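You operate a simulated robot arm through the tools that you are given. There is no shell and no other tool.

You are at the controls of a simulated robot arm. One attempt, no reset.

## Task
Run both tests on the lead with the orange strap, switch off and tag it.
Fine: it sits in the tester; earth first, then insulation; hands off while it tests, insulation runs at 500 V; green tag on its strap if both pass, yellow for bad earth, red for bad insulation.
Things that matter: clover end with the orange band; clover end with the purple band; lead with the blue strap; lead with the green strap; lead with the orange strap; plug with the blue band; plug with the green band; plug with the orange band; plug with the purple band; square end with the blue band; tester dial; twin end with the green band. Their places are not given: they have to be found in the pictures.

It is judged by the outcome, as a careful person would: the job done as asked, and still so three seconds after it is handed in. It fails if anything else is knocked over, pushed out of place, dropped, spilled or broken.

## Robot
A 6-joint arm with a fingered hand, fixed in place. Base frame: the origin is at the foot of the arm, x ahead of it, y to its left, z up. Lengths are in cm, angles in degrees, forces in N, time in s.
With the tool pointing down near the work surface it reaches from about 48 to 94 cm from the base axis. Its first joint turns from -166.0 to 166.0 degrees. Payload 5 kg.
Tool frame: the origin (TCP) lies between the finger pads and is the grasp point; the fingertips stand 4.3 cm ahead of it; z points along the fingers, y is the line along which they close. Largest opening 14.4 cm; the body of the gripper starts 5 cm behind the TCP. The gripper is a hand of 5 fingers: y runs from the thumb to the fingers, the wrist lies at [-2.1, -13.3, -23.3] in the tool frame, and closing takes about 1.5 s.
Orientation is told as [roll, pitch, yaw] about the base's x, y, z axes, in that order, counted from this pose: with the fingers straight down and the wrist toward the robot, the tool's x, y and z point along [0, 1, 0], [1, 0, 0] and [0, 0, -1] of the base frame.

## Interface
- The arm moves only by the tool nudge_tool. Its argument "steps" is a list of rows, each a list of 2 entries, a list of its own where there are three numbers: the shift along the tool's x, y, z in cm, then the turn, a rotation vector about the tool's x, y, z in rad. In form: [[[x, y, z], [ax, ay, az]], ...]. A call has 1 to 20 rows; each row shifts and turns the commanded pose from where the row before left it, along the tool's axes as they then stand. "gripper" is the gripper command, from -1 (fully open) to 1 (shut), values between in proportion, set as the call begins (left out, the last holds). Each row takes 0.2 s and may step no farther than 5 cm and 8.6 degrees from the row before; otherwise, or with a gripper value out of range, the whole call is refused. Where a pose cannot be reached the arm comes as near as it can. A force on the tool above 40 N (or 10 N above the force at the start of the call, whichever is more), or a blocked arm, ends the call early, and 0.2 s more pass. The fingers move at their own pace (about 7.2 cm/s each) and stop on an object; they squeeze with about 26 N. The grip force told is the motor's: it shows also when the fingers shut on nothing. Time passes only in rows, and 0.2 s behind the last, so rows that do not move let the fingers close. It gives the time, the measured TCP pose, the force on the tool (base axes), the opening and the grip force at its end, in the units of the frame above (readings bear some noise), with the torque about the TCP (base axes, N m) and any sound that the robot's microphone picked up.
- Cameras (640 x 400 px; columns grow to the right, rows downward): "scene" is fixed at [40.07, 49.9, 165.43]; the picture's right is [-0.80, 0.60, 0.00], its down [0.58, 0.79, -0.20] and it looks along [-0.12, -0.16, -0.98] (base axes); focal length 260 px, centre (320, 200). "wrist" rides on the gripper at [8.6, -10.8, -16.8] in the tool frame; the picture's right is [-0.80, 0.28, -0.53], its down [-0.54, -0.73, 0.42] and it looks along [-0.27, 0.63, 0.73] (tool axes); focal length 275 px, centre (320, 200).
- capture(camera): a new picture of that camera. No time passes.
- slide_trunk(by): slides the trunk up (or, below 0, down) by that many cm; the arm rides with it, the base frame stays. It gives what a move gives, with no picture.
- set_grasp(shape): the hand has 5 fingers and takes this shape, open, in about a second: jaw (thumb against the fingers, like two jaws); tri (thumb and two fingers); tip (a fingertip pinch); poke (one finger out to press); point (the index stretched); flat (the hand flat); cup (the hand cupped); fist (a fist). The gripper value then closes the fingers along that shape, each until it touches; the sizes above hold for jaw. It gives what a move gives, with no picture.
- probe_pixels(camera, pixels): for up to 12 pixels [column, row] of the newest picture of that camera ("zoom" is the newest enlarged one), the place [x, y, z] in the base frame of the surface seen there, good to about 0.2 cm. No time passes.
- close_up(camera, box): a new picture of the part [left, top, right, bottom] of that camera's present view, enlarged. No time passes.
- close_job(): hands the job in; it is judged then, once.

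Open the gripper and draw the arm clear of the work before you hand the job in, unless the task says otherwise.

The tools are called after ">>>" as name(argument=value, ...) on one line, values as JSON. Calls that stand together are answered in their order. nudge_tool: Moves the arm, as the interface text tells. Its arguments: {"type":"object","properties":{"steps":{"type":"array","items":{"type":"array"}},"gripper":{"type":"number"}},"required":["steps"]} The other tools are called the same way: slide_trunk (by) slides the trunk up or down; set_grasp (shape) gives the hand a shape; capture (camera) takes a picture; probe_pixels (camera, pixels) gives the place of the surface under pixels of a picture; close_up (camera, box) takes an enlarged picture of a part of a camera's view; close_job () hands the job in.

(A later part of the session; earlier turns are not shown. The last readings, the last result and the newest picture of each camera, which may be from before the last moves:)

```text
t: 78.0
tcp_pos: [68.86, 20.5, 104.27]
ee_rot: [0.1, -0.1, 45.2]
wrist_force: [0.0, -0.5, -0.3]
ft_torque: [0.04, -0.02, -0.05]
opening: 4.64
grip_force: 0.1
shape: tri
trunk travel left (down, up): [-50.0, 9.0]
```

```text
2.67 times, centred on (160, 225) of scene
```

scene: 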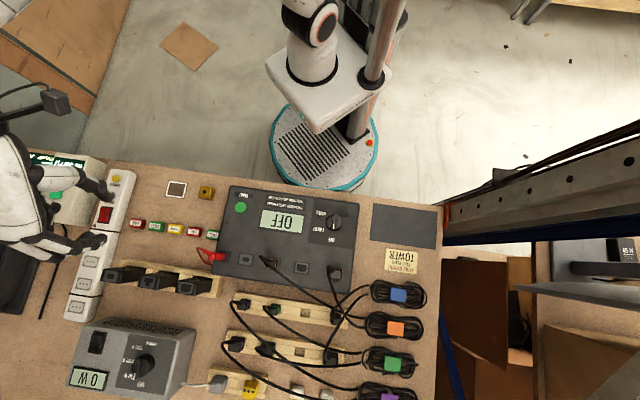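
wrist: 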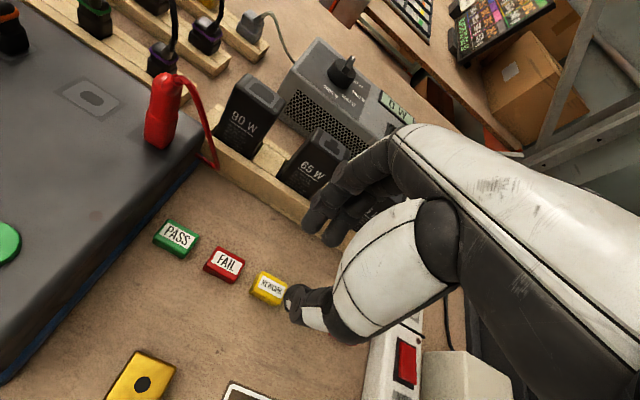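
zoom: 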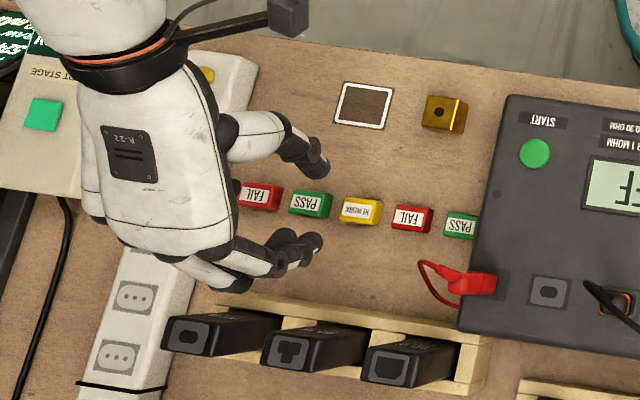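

The scene zoom shows the fingers at (290,245), thumb at (310,165), and adapters behind at (220,335),(315,345),(410,365). I probe finger outer points and adapter edges to verify clearance.

>>> probe_pixels(camera="zoom", pixels=[[180, 262], [210, 280], [240, 285], [270, 262], [310, 243], [285, 240], [185, 320], [280, 333], [300, 333], [380, 348], [250, 318], [330, 335]])

>>> close_up(camera="wrist", box=[220, 160, 400, 340])

```text
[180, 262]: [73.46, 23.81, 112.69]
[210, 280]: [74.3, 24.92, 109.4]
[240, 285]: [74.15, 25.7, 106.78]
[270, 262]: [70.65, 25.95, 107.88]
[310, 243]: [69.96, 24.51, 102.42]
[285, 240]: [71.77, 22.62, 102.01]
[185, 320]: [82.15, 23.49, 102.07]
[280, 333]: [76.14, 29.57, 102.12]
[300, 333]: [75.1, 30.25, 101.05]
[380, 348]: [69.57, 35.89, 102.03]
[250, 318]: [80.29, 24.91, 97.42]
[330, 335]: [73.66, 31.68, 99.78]
```

```text
2.22 times, centred on (310, 250) of wrist
```

zoom: 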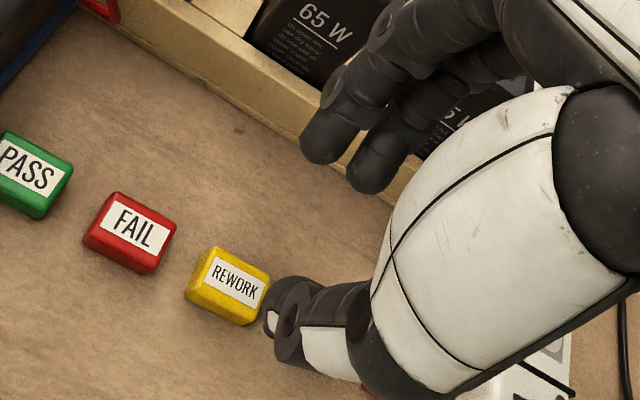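

Finger bulge is at tool y≈7.5, adapters' near face at ≈11.4, so there is ~4 cm of clearance. I probe the tag in the current view for a precise centre.

>>> close_up(camera="wrist", box=[245, 265, 295, 310])

>>> probe_pixels(camera="zoom", pixels=[[250, 120], [180, 170], [330, 180], [240, 230], [150, 150], [215, 100], [340, 210], [290, 260], [250, 170], [200, 60], [120, 210], [280, 300]])

```text
8.89 times, centred on (270, 288) of wrist
```

zoom: 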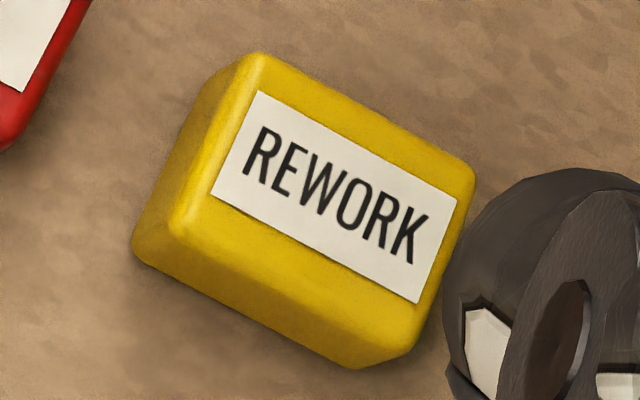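

```text
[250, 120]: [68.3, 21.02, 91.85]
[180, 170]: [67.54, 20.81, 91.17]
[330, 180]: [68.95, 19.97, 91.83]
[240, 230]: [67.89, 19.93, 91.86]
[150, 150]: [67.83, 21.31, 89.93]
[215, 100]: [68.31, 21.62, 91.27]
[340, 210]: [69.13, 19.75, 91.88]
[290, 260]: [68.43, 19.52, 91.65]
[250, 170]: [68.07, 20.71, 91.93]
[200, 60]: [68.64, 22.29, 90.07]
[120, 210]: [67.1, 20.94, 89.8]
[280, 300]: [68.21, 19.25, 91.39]
```

The tag centre is (69.0, 19.95). I shift −0.7 in tool x and −0.25 in y, go down to TCP z≈97.5 (tips still above the tag) and check.

>>> nudge_tool(steps=[[[-0.7, -0.25, 2], [0, 0, 0]], [[0, 0, 2.5], [0, 0, 0]], [[0, 0, 2.3], [0, 0, 0]], [[0, 0, 0], [0, 0, 0]], [[0, 0, 0], [0, 0, 0]]])

>>> close_up(camera="wrist", box=[240, 190, 360, 310])

>>> close_up(camera="scene", box=[100, 170, 260, 290])

```text
t: 79.2
tcp_pos: [69.4, 19.8, 97.47]
ee_rot: [0.1, -0.2, 45.0]
wrist_force: [-0.3, 0.3, 0.2]
ft_torque: [-0.03, 0.0, 0.01]
opening: 4.62
grip_force: 0.1
shape: tri
trunk travel left (down, up): [-50.0, 9.0]
```

```text
3.33 times, centred on (300, 250) of wrist
```

zoom: 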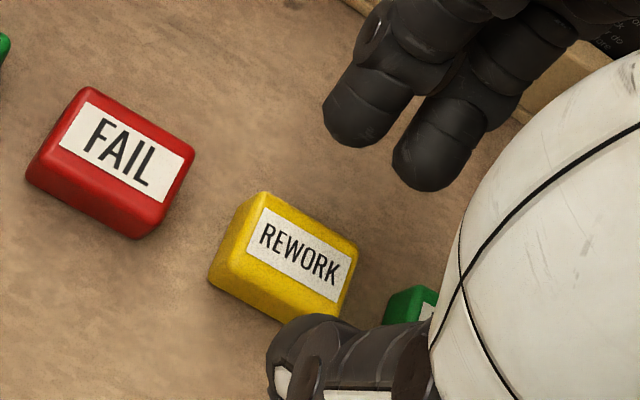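

```text
3.33 times, centred on (180, 230) of scene
```

zoom: 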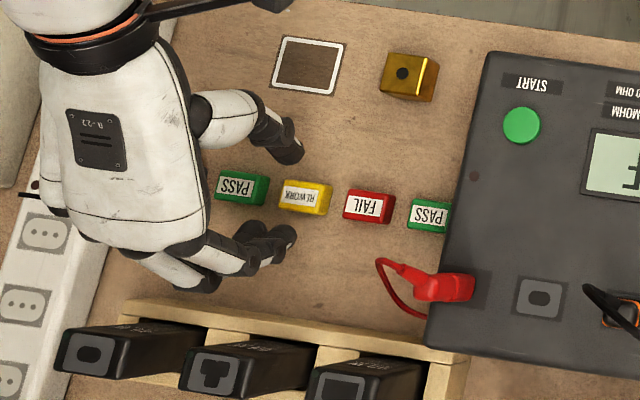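

Alignment is good: the tag top centre at zoom (300,248) matches the predicted grasp point (306,250). I descend 3.3 cm so the tips stop ~0.4 cm above the table.

>>> nudge_tool(steps=[[[0, 0, 1.2], [0, 0, 0]], [[0, 0, 1.2], [0, 0, 0]], [[0, 0, 0.9], [0, 0, 0]], [[0, 0, 0], [0, 0, 0]], [[0, 0, 0], [0, 0, 0]]])

>>> close_up(camera="wrist", box=[240, 190, 360, 310])

>>> close_up(camera="scene", box=[100, 170, 260, 290])

```text
t: 80.4
tcp_pos: [69.56, 19.67, 94.44]
ee_rot: [0.0, -0.4, 45.1]
wrist_force: [-0.3, -2.6, 22.5]
ft_torque: [-0.54, 0.72, 0.03]
opening: 4.76
grip_force: 0.1
shape: tri
trunk travel left (down, up): [-50.0, 9.0]
```

```text
3.33 times, centred on (300, 250) of wrist
```

zoom: 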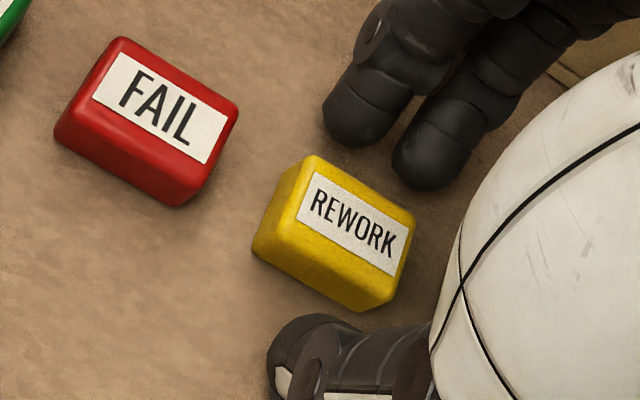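

```text
3.33 times, centred on (180, 230) of scene
```

zoom: 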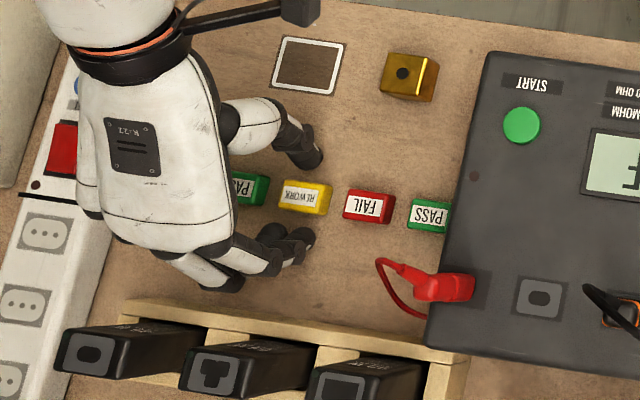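

The 22 N upward force with this torque points to the thumb tip (tool y≈−4) touching the table. I raise 0.9 cm and measure the finger and thumb tip heights.

>>> nudge_tool(steps=[[[0, 0, -0.9], [0, 0, 0]], [[0, 0, 0], [0, 0, 0]]])

>>> close_up(camera="wrist", box=[240, 190, 360, 310])

>>> probe_pixels(camera="zoom", pixels=[[345, 140], [360, 145], [330, 130], [415, 185], [435, 188], [400, 175], [280, 385], [275, 350], [290, 325], [310, 320], [330, 270], [360, 225]])

```text
t: 81.0
tcp_pos: [69.53, 19.61, 94.96]
ee_rot: [0.2, 0.0, 45.0]
wrist_force: [0.1, 0.7, -0.8]
ft_torque: [0.0, 0.01, 0.0]
opening: 4.64
grip_force: 0.1
shape: tri
trunk travel left (down, up): [-50.0, 9.0]
```

```text
3.33 times, centred on (300, 250) of wrist
```

zoom: 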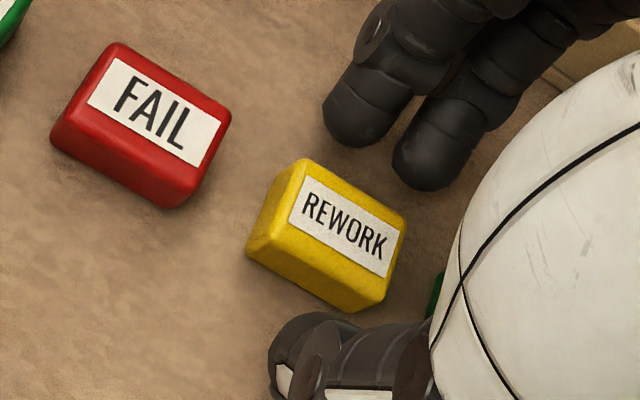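

```text
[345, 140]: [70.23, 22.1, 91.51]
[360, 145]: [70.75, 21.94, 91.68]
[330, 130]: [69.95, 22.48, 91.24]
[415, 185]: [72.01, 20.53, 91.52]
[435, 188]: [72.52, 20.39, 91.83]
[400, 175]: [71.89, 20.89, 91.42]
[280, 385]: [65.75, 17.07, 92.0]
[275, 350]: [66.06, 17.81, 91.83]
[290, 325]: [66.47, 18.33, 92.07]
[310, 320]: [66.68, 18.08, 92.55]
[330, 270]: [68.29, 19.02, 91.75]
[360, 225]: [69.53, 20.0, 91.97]
```

The thumb tip rises and the fingertips drop as the hand closes, so I should pre-close to ~3.6 cm before descending. I rise 1.3 cm, shift +0.35 in tool x, and pre-close.

>>> nudge_tool(steps=[[[0, 0, -1.3], [0, 0, 0]], [[0.35, 0, 0], [0, 0, 0]], [[0, 0, 0], [0, 0, 0]], [[0, 0, 0], [0, 0, 0]]], gripper=0.36)

>>> nudge_tool(steps=[[[0, 0, 0], [0, 0, 0]], [[0, 0, 0], [0, 0, 0]], [[0, 0, 0], [0, 0, 0]]], gripper=0.48)

>>> close_up(camera="wrist", box=[240, 190, 360, 310])

>>> probe_pixels(camera="zoom", pixels=[[345, 140], [360, 150], [330, 130], [415, 190], [400, 180], [275, 350], [290, 325], [310, 315], [330, 300], [360, 225], [310, 260], [290, 180]])

```text
t: 82.0
tcp_pos: [69.34, 19.92, 96.37]
ee_rot: [0.2, -0.2, 45.1]
wrist_force: [0.5, -0.2, -0.2]
ft_torque: [0.02, 0.05, 0.01]
opening: 4.61
grip_force: 0.0
shape: tri
trunk travel left (down, up): [-50.0, 9.0]
```

```text
t: 82.8
tcp_pos: [69.31, 19.83, 96.33]
ee_rot: [0.2, -0.2, 45.1]
wrist_force: [-0.6, 0.1, 0.6]
ft_torque: [0.0, -0.02, 0.0]
opening: 3.75
grip_force: 0.0
shape: tri
trunk travel left (down, up): [-50.0, 9.0]
```

```text
3.33 times, centred on (300, 250) of wrist
```

zoom: 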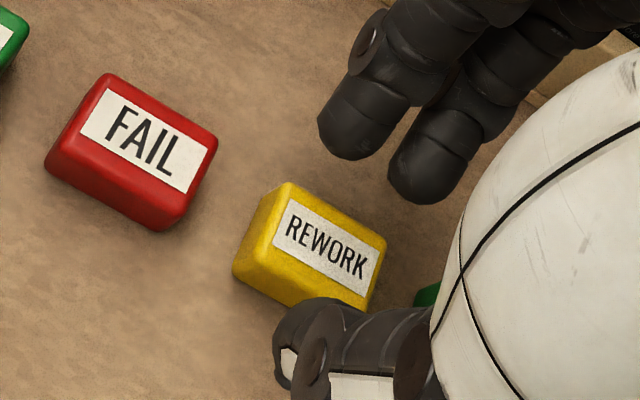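

```text
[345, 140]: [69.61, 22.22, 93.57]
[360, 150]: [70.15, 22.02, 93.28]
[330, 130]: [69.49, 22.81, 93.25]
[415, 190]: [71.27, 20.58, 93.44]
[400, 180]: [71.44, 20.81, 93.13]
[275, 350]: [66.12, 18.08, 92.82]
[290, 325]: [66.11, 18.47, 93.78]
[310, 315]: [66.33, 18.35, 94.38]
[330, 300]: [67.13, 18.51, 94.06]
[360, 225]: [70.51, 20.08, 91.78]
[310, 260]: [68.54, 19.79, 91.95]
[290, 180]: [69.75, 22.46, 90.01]
```

The tag sits centred (tool x≈0.3, y≈−0.1) with ~0.5 cm clearance either side. I descend 2 cm in small steps.

>>> nudge_tool(steps=[[[0, 0, 0.8], [0, 0, 0]], [[0, 0, 0.7], [0, 0, 0]], [[0, 0, 0.4], [0, 0, 0]], [[0, 0, 0], [0, 0, 0]]])

>>> close_up(camera="wrist", box=[240, 190, 360, 310])

```text
t: 83.8
tcp_pos: [69.43, 20.0, 94.52]
ee_rot: [0.2, -0.1, 45.1]
wrist_force: [-0.3, 0.3, 0.2]
ft_torque: [-0.05, -0.02, 0.01]
opening: 3.79
grip_force: 0.0
shape: tri
trunk travel left (down, up): [-50.0, 9.0]
```

```text
3.33 times, centred on (300, 250) of wrist
```

zoom: 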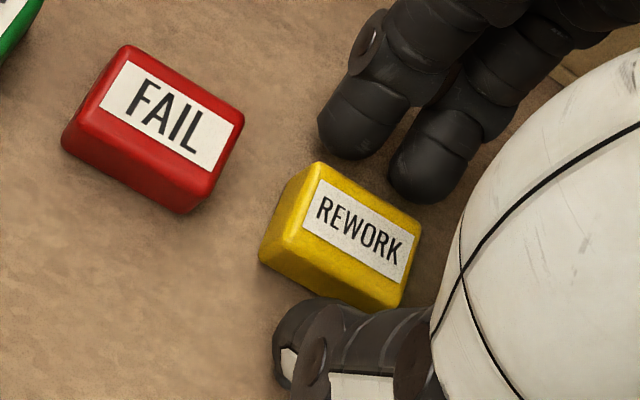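

No contact yet and the tag lies neatly between fingers and thumb. I go down 0.2 cm more and close on it.

>>> nudge_tool(steps=[[[0, 0, 0.2], [0, 0, 0]], [[0, 0, 0], [0, 0, 0]], [[0, 0, 0], [0, 0, 0]]], gripper=0.6)

>>> close_up(camera="wrist", box=[240, 190, 360, 310])

```text
t: 84.6
tcp_pos: [69.37, 19.99, 94.39]
ee_rot: [0.1, -0.2, 45.1]
wrist_force: [-0.8, -1.7, 11.5]
ft_torque: [-0.25, 0.32, -0.01]
opening: 2.95
grip_force: 0.0
shape: tri
trunk travel left (down, up): [-50.0, 9.0]
```

```text
3.33 times, centred on (300, 250) of wrist
```

zoom: 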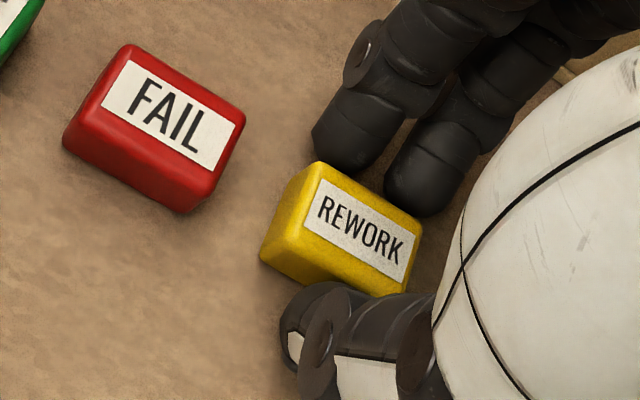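

The thumb touches the table again (11 N at y≈−3.5). I open slightly, rise 0.6, tilt the hand ~6° about tool x so that the fingers come lower and the thumb higher, compensating y by +0.37.

>>> nudge_tool(steps=[[[0, 0, 0], [0, 0, 0]], [[0, 0, -0.6], [0, 0, 0]], [[0, 0.19, 0], [0.05, 0, 0]], [[0, 0.18, 0], [0.05, 0, 0]], [[0, 0, 0], [0, 0, 0]], [[0, 0, 0], [0, 0, 0]]], gripper=0.48)

>>> close_up(camera="wrist", box=[240, 190, 360, 310])

>>> probe_pixels(camera="zoom", pixels=[[345, 150], [360, 155], [330, 140], [415, 195], [400, 185], [275, 350], [290, 325], [310, 315], [330, 300], [360, 225]])

```text
t: 86.0
tcp_pos: [69.55, 20.15, 94.91]
ee_rot: [0.1, 5.7, 45.2]
wrist_force: [-0.2, 0.4, 0.6]
ft_torque: [0.0, -0.03, 0.0]
opening: 3.75
grip_force: 0.1
shape: tri
trunk travel left (down, up): [-50.0, 9.0]
```

```text
3.33 times, centred on (300, 250) of wrist
```

zoom: 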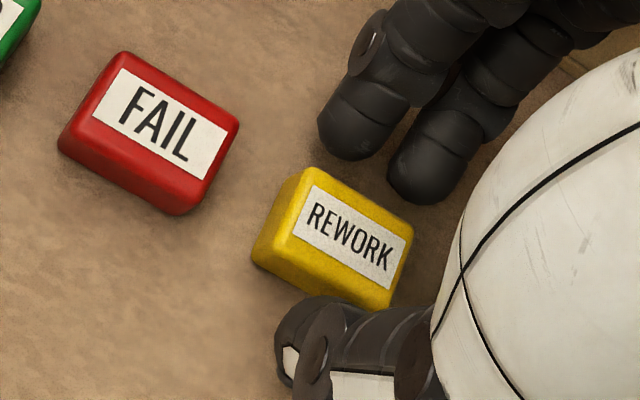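

```text
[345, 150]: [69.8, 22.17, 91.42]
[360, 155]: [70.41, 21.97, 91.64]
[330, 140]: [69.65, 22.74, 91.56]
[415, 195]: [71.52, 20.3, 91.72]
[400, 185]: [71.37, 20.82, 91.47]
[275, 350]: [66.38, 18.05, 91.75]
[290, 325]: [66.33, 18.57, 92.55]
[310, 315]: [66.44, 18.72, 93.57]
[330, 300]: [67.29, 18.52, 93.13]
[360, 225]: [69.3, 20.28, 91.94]
```

Tilt is 5.7°. I lower 0.5 cm and then close on the tag.

>>> nudge_tool(steps=[[[0, 0, 0.3], [0, 0, 0]], [[0, 0, 0.2], [0, 0, 0]], [[0, 0, 0], [0, 0, 0]]])

>>> nudge_tool(steps=[[[0, 0, 0], [0, 0, 0]], [[0, 0, 0], [0, 0, 0]], [[0, 0, 0], [0, 0, 0]]], gripper=0.6)

>>> close_up(camera="wrist", box=[240, 190, 360, 310])

```text
t: 86.8
tcp_pos: [69.53, 20.19, 94.64]
ee_rot: [0.1, 5.3, 45.2]
wrist_force: [2.3, 1.8, 13.2]
ft_torque: [0.37, -0.26, -0.04]
opening: 3.77
grip_force: 0.0
shape: tri
trunk travel left (down, up): [-50.0, 9.0]
```

```text
t: 87.6
tcp_pos: [69.57, 20.35, 94.67]
ee_rot: [0.1, 5.3, 45.1]
wrist_force: [7.6, 4.7, 23.8]
ft_torque: [0.72, -0.56, -0.07]
opening: 3.03
grip_force: 0.1
shape: tri
trunk travel left (down, up): [-50.0, 9.0]
```

```text
3.33 times, centred on (300, 250) of wrist
```

zoom: 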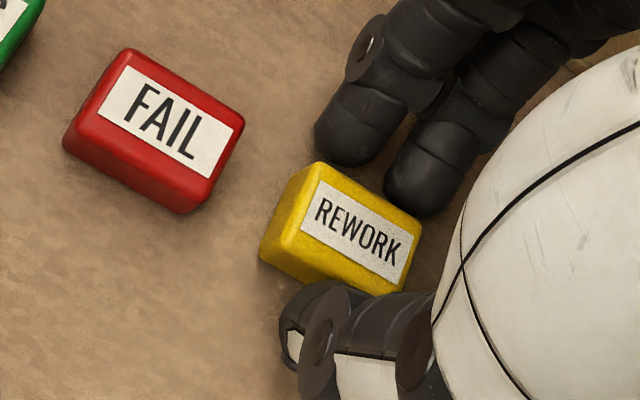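

Now the fingers touch the table (force at y≈+3.4), so both tips really stand ~4.3 cm ahead; the tilt isn't needed. I open slightly, rise, undo the tilt, and set TCP z≈94.8.

>>> nudge_tool(steps=[[[0, 0, 0], [0, 0, 0]], [[0, 0, -0.5], [0, 0, 0]], [[0, -0.19, 0], [-0.05, 0, 0]], [[0, -0.18, 0], [-0.05, 0, 0]], [[0, 0, 0], [0, 0, 0]], [[0, 0, 0], [0, 0, 0]]], gripper=0.48)

>>> close_up(camera="wrist", box=[240, 190, 360, 310])

```text
t: 89.0
tcp_pos: [69.33, 19.94, 94.99]
ee_rot: [0.2, -0.1, 45.2]
wrist_force: [-0.1, -0.4, -0.1]
ft_torque: [-0.01, 0.0, 0.01]
opening: 3.71
grip_force: 0.1
shape: tri
trunk travel left (down, up): [-50.0, 9.0]
```

```text
3.33 times, centred on (300, 250) of wrist
```

zoom: 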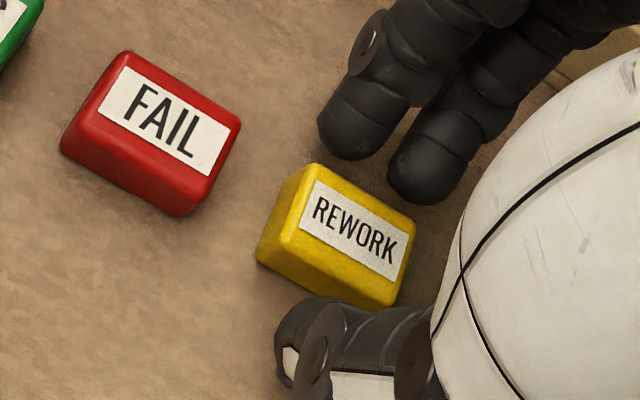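

TCP is at z≈95.0 with no contact; tips ~0.6 cm above the table. I close on the tag now.

>>> nudge_tool(steps=[[[0, 0, 0], [0, 0, 0]], [[0, 0, 0], [0, 0, 0]], [[0, 0, 0], [0, 0, 0]], [[0, 0, 0], [0, 0, 0]]], gripper=0.62)

>>> nudge_tool(steps=[[[0, 0, 0], [0, 0, 0]], [[0, 0, 0], [0, 0, 0]], [[0, 0, 0], [0, 0, 0]], [[0, 0, 0], [0, 0, 0]]], gripper=0.8)

>>> close_up(camera="wrist", box=[240, 190, 360, 310])

```text
t: 90.0
tcp_pos: [69.34, 19.89, 95.06]
ee_rot: [0.2, -0.1, 45.1]
wrist_force: [0.1, -0.6, -0.3]
ft_torque: [-0.02, 0.01, -0.01]
opening: 2.78
grip_force: 0.1
shape: tri
trunk travel left (down, up): [-50.0, 9.0]
```

```text
t: 91.0
tcp_pos: [69.31, 19.79, 94.96]
ee_rot: [0.2, -0.1, 45.2]
wrist_force: [-0.3, 0.1, 0.8]
ft_torque: [0.02, -0.01, 0.0]
opening: 2.11
grip_force: 26.1
shape: tri
trunk travel left (down, up): [-50.0, 9.0]
```

```text
3.33 times, centred on (300, 250) of wrist
```

zoom: 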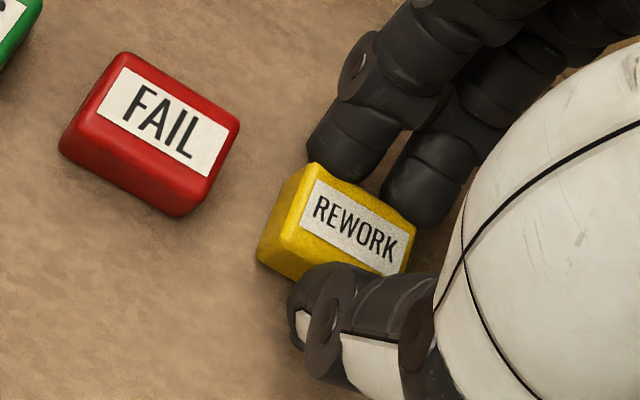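

The tag is gripped (26 N, opening 2.1). I command fully shut to hold and lift slowly 2 cm to check.

>>> nudge_tool(steps=[[[0, 0, 0], [0, 0, 0]], [[0, 0, 0], [0, 0, 0]], [[0, 0, -0.5], [0, 0, 0]], [[0, 0, -0.7], [0, 0, 0]], [[0, 0, -0.8], [0, 0, 0]], [[0, 0, 0], [0, 0, 0]]], gripper=1.0)

>>> close_up(camera="wrist", box=[240, 190, 360, 310])

>>> close_up(camera="scene", box=[100, 170, 260, 290])

```text
t: 92.4
tcp_pos: [69.36, 19.87, 96.94]
ee_rot: [0.2, -0.1, 45.2]
wrist_force: [-1.0, 0.0, 0.9]
ft_torque: [0.0, -0.01, 0.0]
opening: 2.09
grip_force: 25.7
shape: tri
trunk travel left (down, up): [-50.0, 9.0]
```

```text
3.33 times, centred on (300, 250) of wrist
```

zoom: 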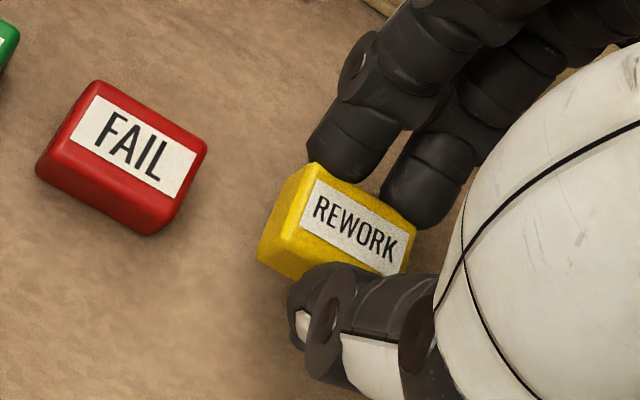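

```text
3.33 times, centred on (180, 230) of scene
```

zoom: 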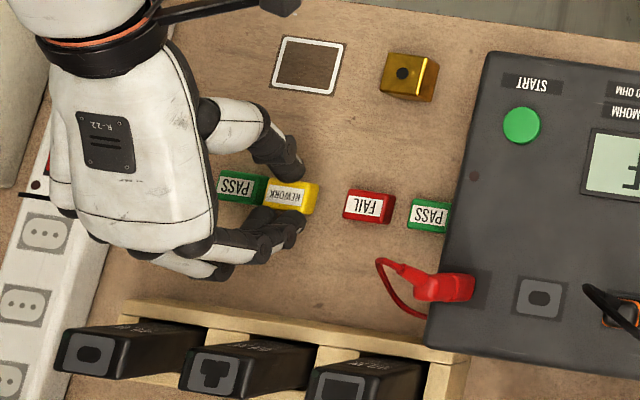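

The tag lifts level with the hand, other tags untouched. I raise to z≈120 and check the hold before the transfer.

>>> nudge_tool(steps=[[[0, 0, -2], [0, 0, 0]], [[0, 0, -3], [0, 0, 0]], [[0, 0, -4], [0, 0, 0]], [[0, 0, -4], [0, 0, 0]], [[0, 0, -4], [0, 0, 0]], [[0, 0, -4], [0, 0, 0]], [[0, 0, -2], [0, 0, 0]], [[0, 0, 0], [0, 0, 0]]])

>>> capture(camera="wrist")

>>> capture(camera="scene")

```text
t: 94.2
tcp_pos: [69.25, 19.9, 119.81]
ee_rot: [0.1, -0.1, 45.1]
wrist_force: [-0.5, 0.5, 1.0]
ft_torque: [-0.03, -0.02, -0.03]
opening: 2.1
grip_force: 25.4
shape: tri
trunk travel left (down, up): [-50.0, 9.0]
```

```text
taken
```

wrist: 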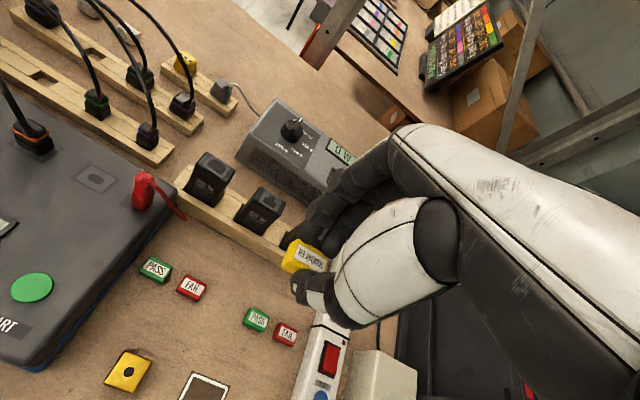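

```text
taken
```

scene: 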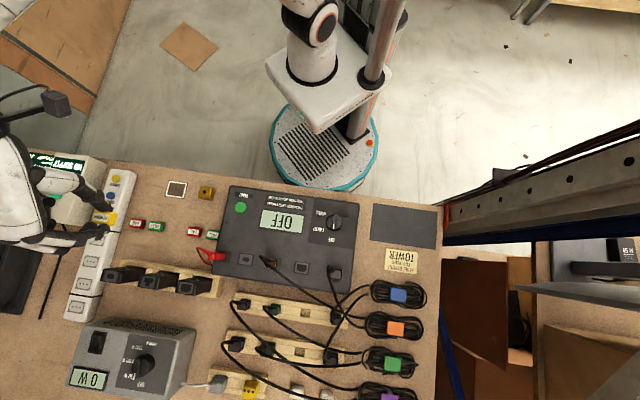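

The tag is held securely. With the strap unobstructed in the scene view, I measure its top corners and nearby cable heights precisely.

>>> close_up(camera="scene", box=[380, 312, 416, 342])

>>> probe_pixels(camera="zoom", pixels=[[200, 130], [385, 165], [372, 308], [188, 280], [285, 215], [315, 135], [250, 80], [270, 335], [100, 110], [500, 100], [500, 240], [80, 310]])

>>> close_up(camera="scene", box=[330, 260, 440, 400])

```text
13.33 times, centred on (398, 327) of scene
```

zoom: 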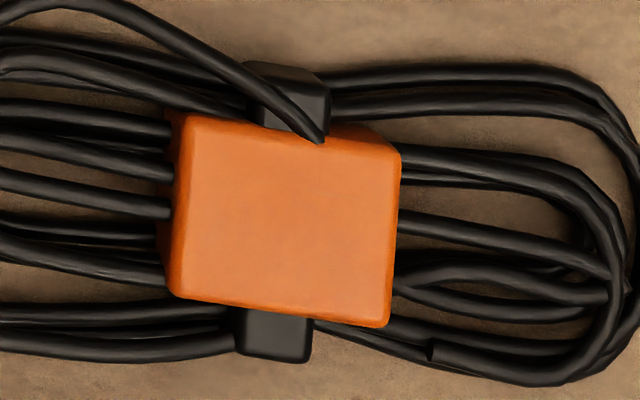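

```text
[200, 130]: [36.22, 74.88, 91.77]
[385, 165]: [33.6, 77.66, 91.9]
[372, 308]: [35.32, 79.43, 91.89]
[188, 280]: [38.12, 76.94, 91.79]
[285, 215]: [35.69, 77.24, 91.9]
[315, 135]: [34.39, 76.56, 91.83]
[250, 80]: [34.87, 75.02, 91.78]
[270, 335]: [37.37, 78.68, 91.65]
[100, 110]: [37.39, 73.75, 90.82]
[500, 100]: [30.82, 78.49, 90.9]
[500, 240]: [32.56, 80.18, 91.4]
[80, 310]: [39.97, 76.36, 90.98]
```

```text
2.86 times, centred on (385, 330) of scene
```

zoom: 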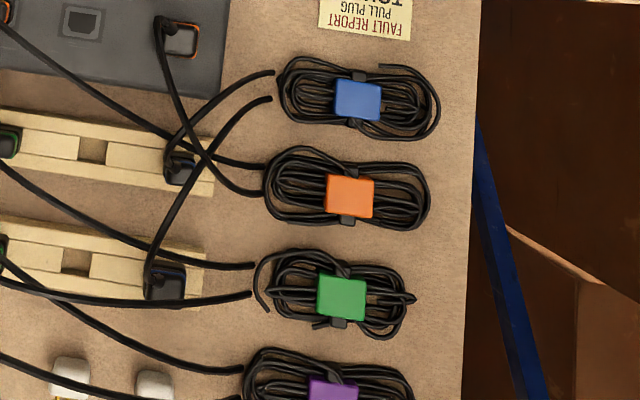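

The strap top is flat at z≈91.85, centred (35.8, 77.2), with its long axis at ≈133°; nothing around it is higher. I carry the tag over at z≈120.

>>> nudge_tool(steps=[[[3.0, 0.8, 0], [0, 0, 0]], [[4.5, 1.2, 0], [0, 0, 0]], [[4.5, 1.2, 0], [0, 0, 0]], [[4.5, 1.2, 0], [0, 0, 0]], [[4.5, 1.2, 0], [0, 0, 0]], [[4.5, 1.2, 0], [0, 0, 0]], [[4.5, 1.2, 0], [0, 0, 0]], [[4.5, 1.2, 0], [0, 0, 0]], [[4.5, 1.2, 0], [0, 0, 0]], [[4.5, 1.2, 0], [0, 0, 0]], [[4.5, 1.2, 0], [0, 0, 0]], [[4.5, 1.2, 0], [0, 0, 0]], [[4.5, 1.2, 0], [0, 0, 0]], [[4.5, 1.2, 0], [0, 0, 0]], [[2.5, 0.7, 0], [0, 0, 0]], [[0, 0, 0], [0, 0, 0]], [[0, 0, 0], [0, 0, 0]]])

>>> capture(camera="wrist")

>>> capture(camera="scene")

```text
t: 97.8
tcp_pos: [36.17, 76.01, 120.1]
ee_rot: [0.2, -0.1, 45.1]
wrist_force: [-0.5, -0.7, 0.4]
ft_torque: [-0.01, -0.01, 0.0]
opening: 2.08
grip_force: 25.7
shape: tri
out of reach, approached as far as the arm can: row 15
trunk travel left (down, up): [-50.0, 9.0]
```

```text
taken
```

wrist: 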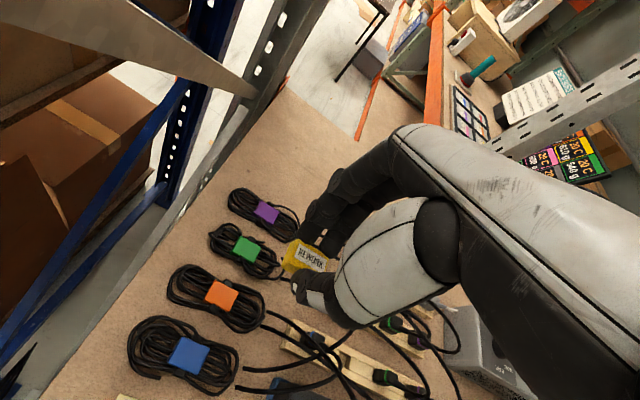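

```text
taken
```

scene: 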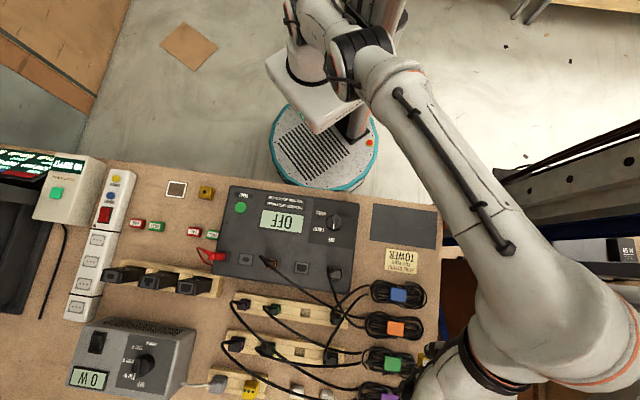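

The arm reports it cannot go quite that far at this height (TCP (36.2,76.0)); lower it reaches farther. The elbow swings to the right near the shelving, so I probe arm and shelf positions before descending.

>>> probe_pixels(camera="scene", pixels=[[580, 300], [620, 340], [500, 240], [560, 250], [480, 350], [430, 380], [520, 330], [450, 310], [600, 160], [480, 200], [500, 280], [610, 250]])

>>> probe_pixels(camera="wrist", pixels=[[221, 294], [300, 258], [180, 100], [230, 80], [100, 180], [170, 180], [280, 60], [40, 330], [190, 350], [245, 248]])

```text
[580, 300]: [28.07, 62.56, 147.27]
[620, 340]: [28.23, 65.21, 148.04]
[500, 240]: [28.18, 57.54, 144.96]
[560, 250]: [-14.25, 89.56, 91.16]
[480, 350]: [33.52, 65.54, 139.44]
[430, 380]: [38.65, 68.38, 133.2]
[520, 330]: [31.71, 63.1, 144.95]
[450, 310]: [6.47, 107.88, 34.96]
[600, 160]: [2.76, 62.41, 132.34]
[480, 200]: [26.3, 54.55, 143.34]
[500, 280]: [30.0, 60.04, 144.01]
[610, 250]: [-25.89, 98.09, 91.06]
```

```text
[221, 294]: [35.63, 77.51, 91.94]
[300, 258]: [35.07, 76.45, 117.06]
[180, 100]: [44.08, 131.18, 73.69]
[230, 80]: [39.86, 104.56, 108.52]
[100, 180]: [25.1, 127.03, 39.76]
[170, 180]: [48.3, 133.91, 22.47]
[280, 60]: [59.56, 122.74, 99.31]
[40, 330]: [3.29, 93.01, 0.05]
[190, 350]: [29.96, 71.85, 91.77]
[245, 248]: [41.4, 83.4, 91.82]
```

The arm is simply near full stretch here. I descend in steps and watch whether the TCP comes onto the target (36.2, 77.2).

>>> nudge_tool(steps=[[[0, 0, 3], [0, 0, 0]], [[0, 0, 3], [0, 0, 0]], [[0, 0, 3], [0, 0, 0]], [[0, 0, 0], [0, 0, 0]], [[0, 0, 0], [0, 0, 0]]])

>>> capture(camera="wrist")

>>> capture(camera="scene")

```text
t: 99.0
tcp_pos: [36.29, 76.01, 111.03]
ee_rot: [0.1, -0.2, 45.1]
wrist_force: [-0.2, -0.7, 0.9]
ft_torque: [0.02, 0.0, 0.04]
opening: 2.08
grip_force: 26.1
shape: tri
trunk travel left (down, up): [-50.0, 9.0]
```

```text
taken
```

wrist: 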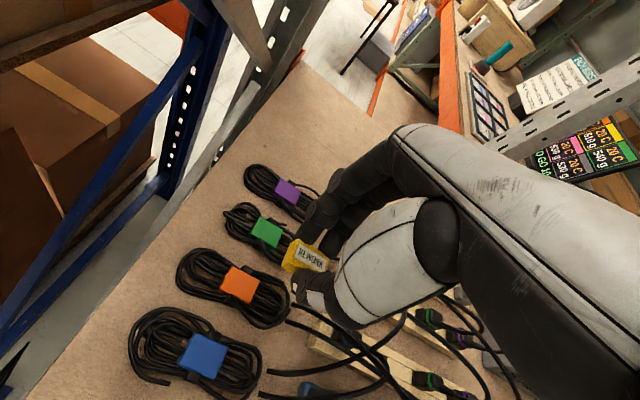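

```text
taken
```

scene: 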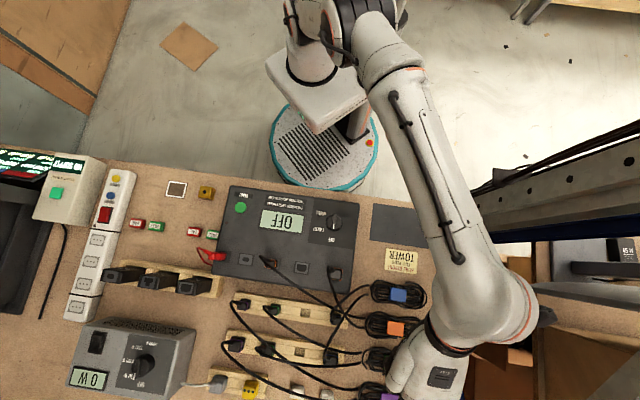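

The commanded pose was clipped, so it needs +0.85 in tool x and y. First I probe the arm's outer elbow and the shelf beams for clearance.

>>> probe_pixels(camera="scene", pixels=[[535, 310], [545, 318], [520, 340], [500, 230], [485, 205], [540, 190], [530, 240], [560, 345], [500, 360], [470, 365], [450, 250], [560, 310]])

>>> close_up(camera="scene", box=[340, 180, 600, 400])

```text
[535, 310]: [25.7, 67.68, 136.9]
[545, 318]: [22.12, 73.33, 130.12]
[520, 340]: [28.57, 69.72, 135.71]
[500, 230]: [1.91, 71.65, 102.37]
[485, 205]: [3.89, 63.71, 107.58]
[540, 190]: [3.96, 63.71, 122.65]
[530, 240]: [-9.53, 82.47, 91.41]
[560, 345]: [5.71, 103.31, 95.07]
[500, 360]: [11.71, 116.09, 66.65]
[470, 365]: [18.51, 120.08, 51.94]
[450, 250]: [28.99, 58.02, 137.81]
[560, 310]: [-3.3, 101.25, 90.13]
```

```text
1.82 times, centred on (470, 290) of scene
```

zoom: 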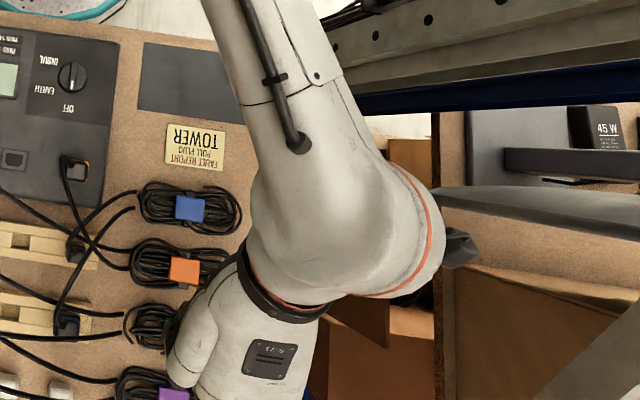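

The arm's outermost part is ~17 cm from the shelf, so clear. I shift to the target and descend to z≈102, then look.

>>> nudge_tool(steps=[[[0.85, 0.85, 0], [0, 0, 0]], [[0, 0, 3], [0, 0, 0]], [[0, 0, 3], [0, 0, 0]], [[0, 0, 3], [0, 0, 0]], [[0, 0, 0], [0, 0, 0]], [[0, 0, 0], [0, 0, 0]]])

>>> capture(camera="wrist")

>>> close_up(camera="wrist", box=[200, 200, 360, 330])

```text
t: 100.4
tcp_pos: [36.32, 77.16, 101.79]
ee_rot: [0.2, -0.1, 45.0]
wrist_force: [0.0, 0.0, -0.9]
ft_torque: [0.05, 0.0, 0.02]
opening: 2.09
grip_force: 25.8
shape: tri
trunk travel left (down, up): [-50.0, 9.0]
```

```text
taken
```

wrist: 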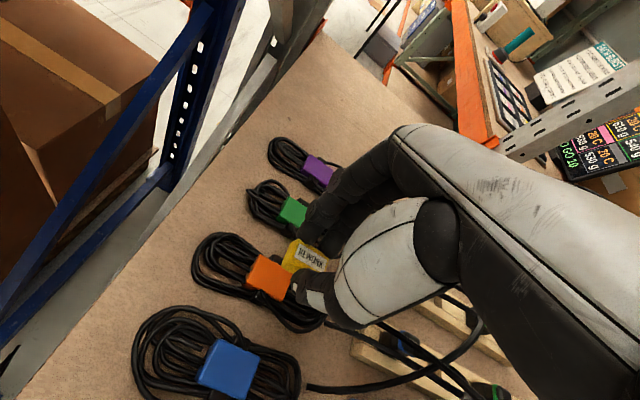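

```text
3.08 times, centred on (280, 265) of wrist
```

zoom: 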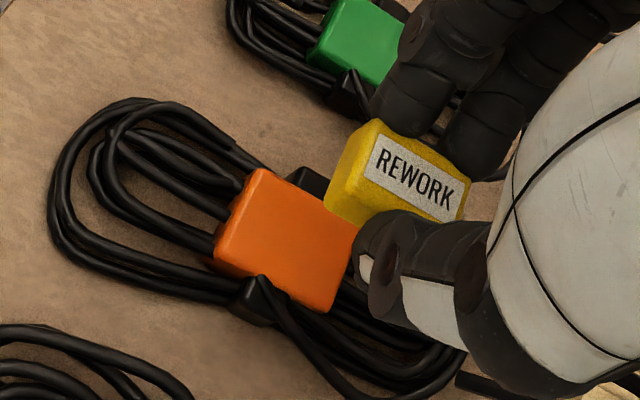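

I probe the tag in the hand and the strap top for relative alignment.

>>> probe_pixels(camera="zoom", pixels=[[415, 178], [380, 150], [450, 190], [390, 195], [290, 238], [262, 178], [350, 230], [322, 300], [222, 245], [345, 210], [330, 215]])

>>> close_up(camera="wrist", box=[270, 220, 340, 280])

```text
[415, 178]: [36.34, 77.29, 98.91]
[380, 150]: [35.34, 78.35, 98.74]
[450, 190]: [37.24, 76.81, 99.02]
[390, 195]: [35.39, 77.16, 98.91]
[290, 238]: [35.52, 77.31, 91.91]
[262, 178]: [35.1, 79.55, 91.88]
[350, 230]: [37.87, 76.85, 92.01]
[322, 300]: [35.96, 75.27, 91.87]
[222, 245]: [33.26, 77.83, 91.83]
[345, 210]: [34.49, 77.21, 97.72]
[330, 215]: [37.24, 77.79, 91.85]
```

```text
6.67 times, centred on (305, 250) of wrist
```

zoom: 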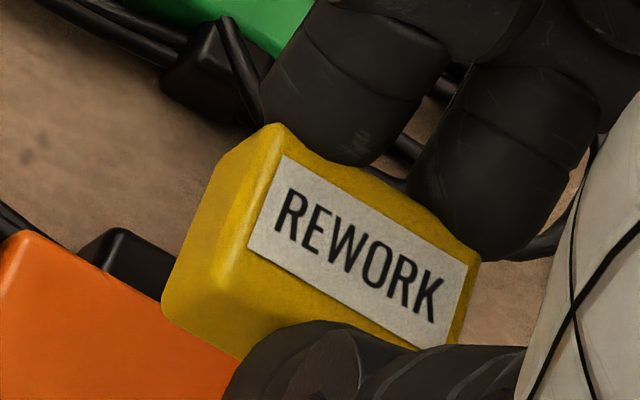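

The tag top is at (36.34, 77.29) and the strap centre at (35.6, 77.35) in the same view, so I shift about (−0.7, +0.05) and descend to just above the strap.

>>> nudge_tool(steps=[[[0.53, -0.46, 0], [0, 0, 0]], [[0, 0, 1.5], [0, 0, 0]], [[0, 0, 1.5], [0, 0, 0]], [[0, 0, 1.0], [0, 0, 0]], [[0, 0, 0], [0, 0, 0]], [[0, 0, 0], [0, 0, 0]]])

>>> close_up(camera="wrist", box=[240, 200, 360, 310])

>>> close_up(camera="scene", box=[340, 260, 460, 400])

```text
t: 101.8
tcp_pos: [35.58, 77.35, 97.94]
ee_rot: [0.2, -0.1, 45.2]
wrist_force: [-1.2, 1.2, -0.8]
ft_torque: [0.03, 0.02, -0.02]
opening: 2.08
grip_force: 25.8
shape: tri
trunk travel left (down, up): [-50.0, 9.0]
```

```text
3.64 times, centred on (300, 255) of wrist
```

zoom: 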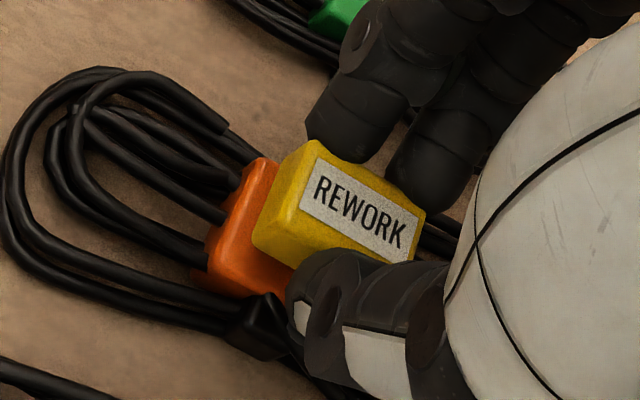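

```text
2.86 times, centred on (400, 330) of scene
```

zoom: 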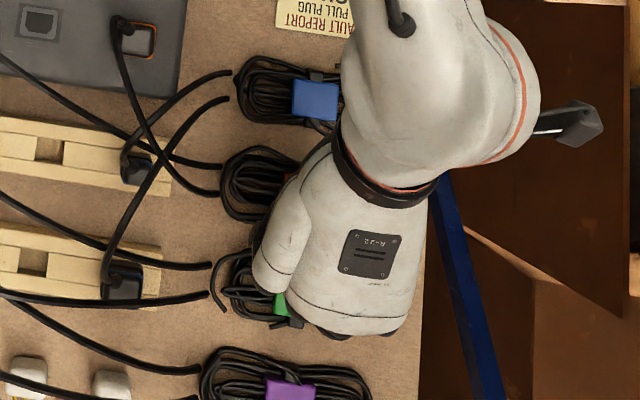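

The tag hovers ~1.2 cm over the strap, well placed. I nudge −0.15 in x and go down 0.8 cm, watching the force.

>>> nudge_tool(steps=[[[-0.15, 0, 0.4], [0, 0, 0]], [[0, 0, 0.4], [0, 0, 0]], [[0, 0, 0], [0, 0, 0]]])

>>> close_up(camera="wrist", box=[240, 200, 360, 310])

```text
t: 102.6
tcp_pos: [35.69, 77.33, 97.07]
ee_rot: [0.1, -0.2, 45.1]
wrist_force: [0.0, 0.3, -0.3]
ft_torque: [0.0, -0.02, 0.0]
opening: 2.08
grip_force: 25.8
shape: tri
trunk travel left (down, up): [-50.0, 9.0]
```

```text
3.64 times, centred on (300, 255) of wrist
```

zoom: 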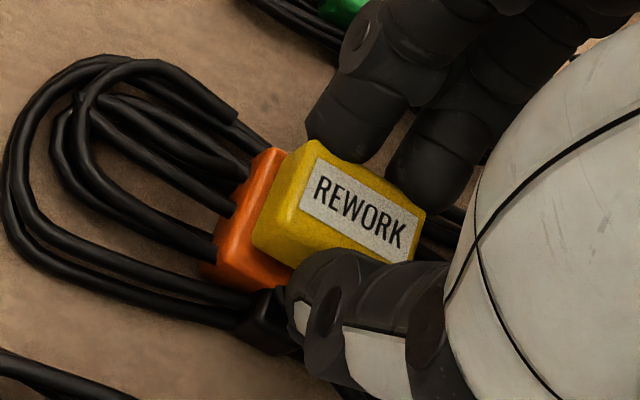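

No contact yet (force ~0) and the tag is close over the strap. I lower in 0.1 cm steps until it touches.

>>> nudge_tool(steps=[[[0, 0, 0.12], [0, 0, 0]], [[0, 0, 0.1], [0, 0, 0]], [[0, 0, 0], [0, 0, 0]]])

```text
t: 103.4
tcp_pos: [35.61, 77.3, 96.89]
ee_rot: [0.2, -0.1, 45.1]
wrist_force: [-0.2, -0.1, -0.6]
ft_torque: [-0.01, 0.01, 0.02]
opening: 2.06
grip_force: 25.7
shape: tri
trunk travel left (down, up): [-50.0, 9.0]
```

Still no contact; I continue down in small steps.

>>> nudge_tool(steps=[[[0, 0, 0.1], [0, 0, 0]], [[0, 0, 0.1], [0, 0, 0]], [[0, 0, 0], [0, 0, 0]]])

>>> close_up(camera="wrist", box=[240, 200, 360, 310])

```text
t: 104.2
tcp_pos: [35.74, 77.29, 96.78]
ee_rot: [0.3, -0.2, 45.0]
wrist_force: [0.1, -0.3, 2.0]
ft_torque: [0.01, 0.03, 0.0]
opening: 2.1
grip_force: 26.0
shape: tri
trunk travel left (down, up): [-50.0, 9.0]
```

```text
3.64 times, centred on (300, 255) of wrist
```

zoom: 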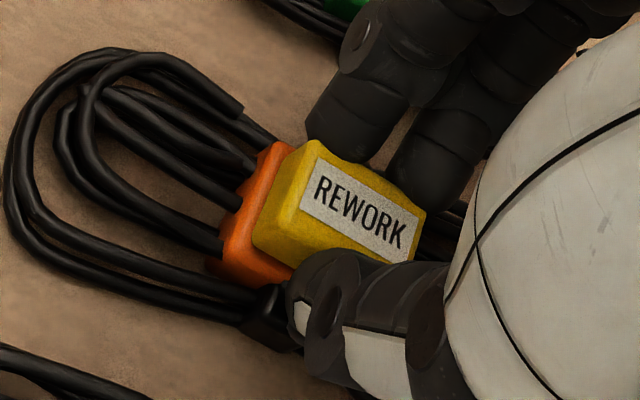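

Force is now ~2 N, suggesting first contact. One more 0.1 cm to seat it.

>>> nudge_tool(steps=[[[0, 0, 0.1], [0, 0, 0]], [[0, 0, 0], [0, 0, 0]]])

```text
t: 104.8
tcp_pos: [35.78, 77.29, 96.74]
ee_rot: [0.2, -0.2, 45.1]
wrist_force: [-0.1, 0.4, 5.8]
ft_torque: [0.08, 0.01, 0.03]
opening: 2.11
grip_force: 25.6
shape: tri
trunk travel left (down, up): [-50.0, 9.0]
```

The tag is seated (5.8 N). I open the fingers gently to ~3.6 cm and look.

>>> nudge_tool(steps=[[[0, 0, 0], [0, 0, 0]], [[0, 0, 0], [0, 0, 0]], [[0, 0, 0], [0, 0, 0]]], gripper=0.65)

>>> nudge_tool(steps=[[[0, 0, 0], [0, 0, 0]], [[0, 0, 0], [0, 0, 0]], [[0, 0, 0], [0, 0, 0]]], gripper=0.45)

>>> close_up(camera="wrist", box=[240, 200, 360, 310])

```text
t: 105.6
tcp_pos: [35.65, 77.3, 96.54]
ee_rot: [0.1, -0.2, 45.2]
wrist_force: [0.0, 0.0, 0.0]
ft_torque: [0.02, 0.0, 0.01]
opening: 2.52
grip_force: 0.1
shape: tri
trunk travel left (down, up): [-50.0, 9.0]
```

```text
t: 106.4
tcp_pos: [35.68, 77.36, 96.61]
ee_rot: [0.2, -0.1, 45.0]
wrist_force: [-0.5, 1.0, 0.6]
ft_torque: [0.01, 0.03, 0.02]
opening: 3.92
grip_force: 0.0
shape: tri
trunk travel left (down, up): [-50.0, 9.0]
```

```text
3.64 times, centred on (300, 255) of wrist
```

zoom: 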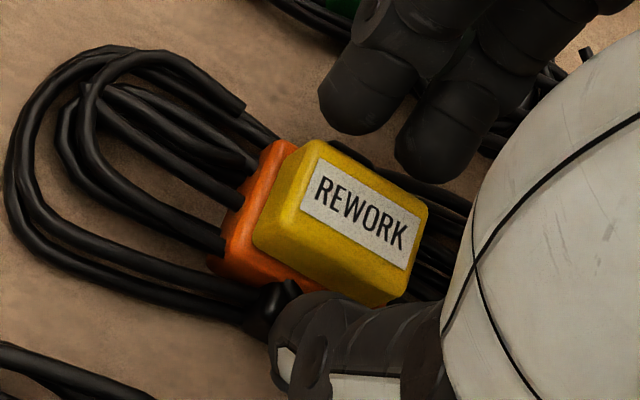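

The tag stays on the strap, free of the fingers. I lift straight up and inspect.

>>> nudge_tool(steps=[[[0, 0, -1], [0, 0, 0]], [[0, 0, -2], [0, 0, 0]], [[0, 0, -3], [0, 0, 0]], [[0, 0, -4], [0, 0, 0]], [[0, 0, -4], [0, 0, 0]], [[0, 0, 0], [0, 0, 0]]])

>>> close_up(camera="wrist", box=[180, 220, 320, 330])

>>> capture(camera="scene")

```text
t: 107.8
tcp_pos: [35.63, 77.23, 110.65]
ee_rot: [0.1, -0.1, 45.1]
wrist_force: [0.6, -0.4, -0.6]
ft_torque: [0.02, -0.03, 0.0]
opening: 3.92
grip_force: 0.0
shape: tri
trunk travel left (down, up): [-50.0, 9.0]
```

```text
3.64 times, centred on (250, 275) of wrist
```

zoom: 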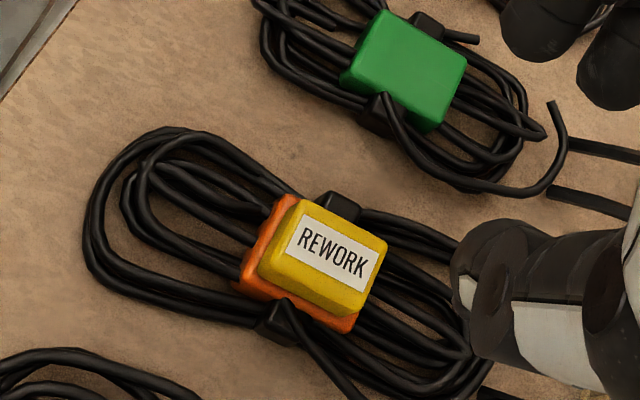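

```text
taken
```

scene: 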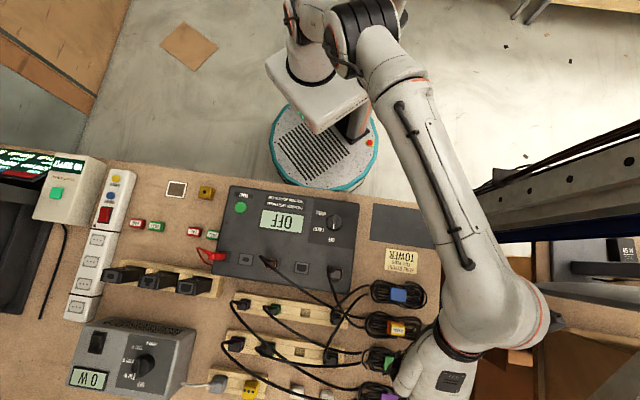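

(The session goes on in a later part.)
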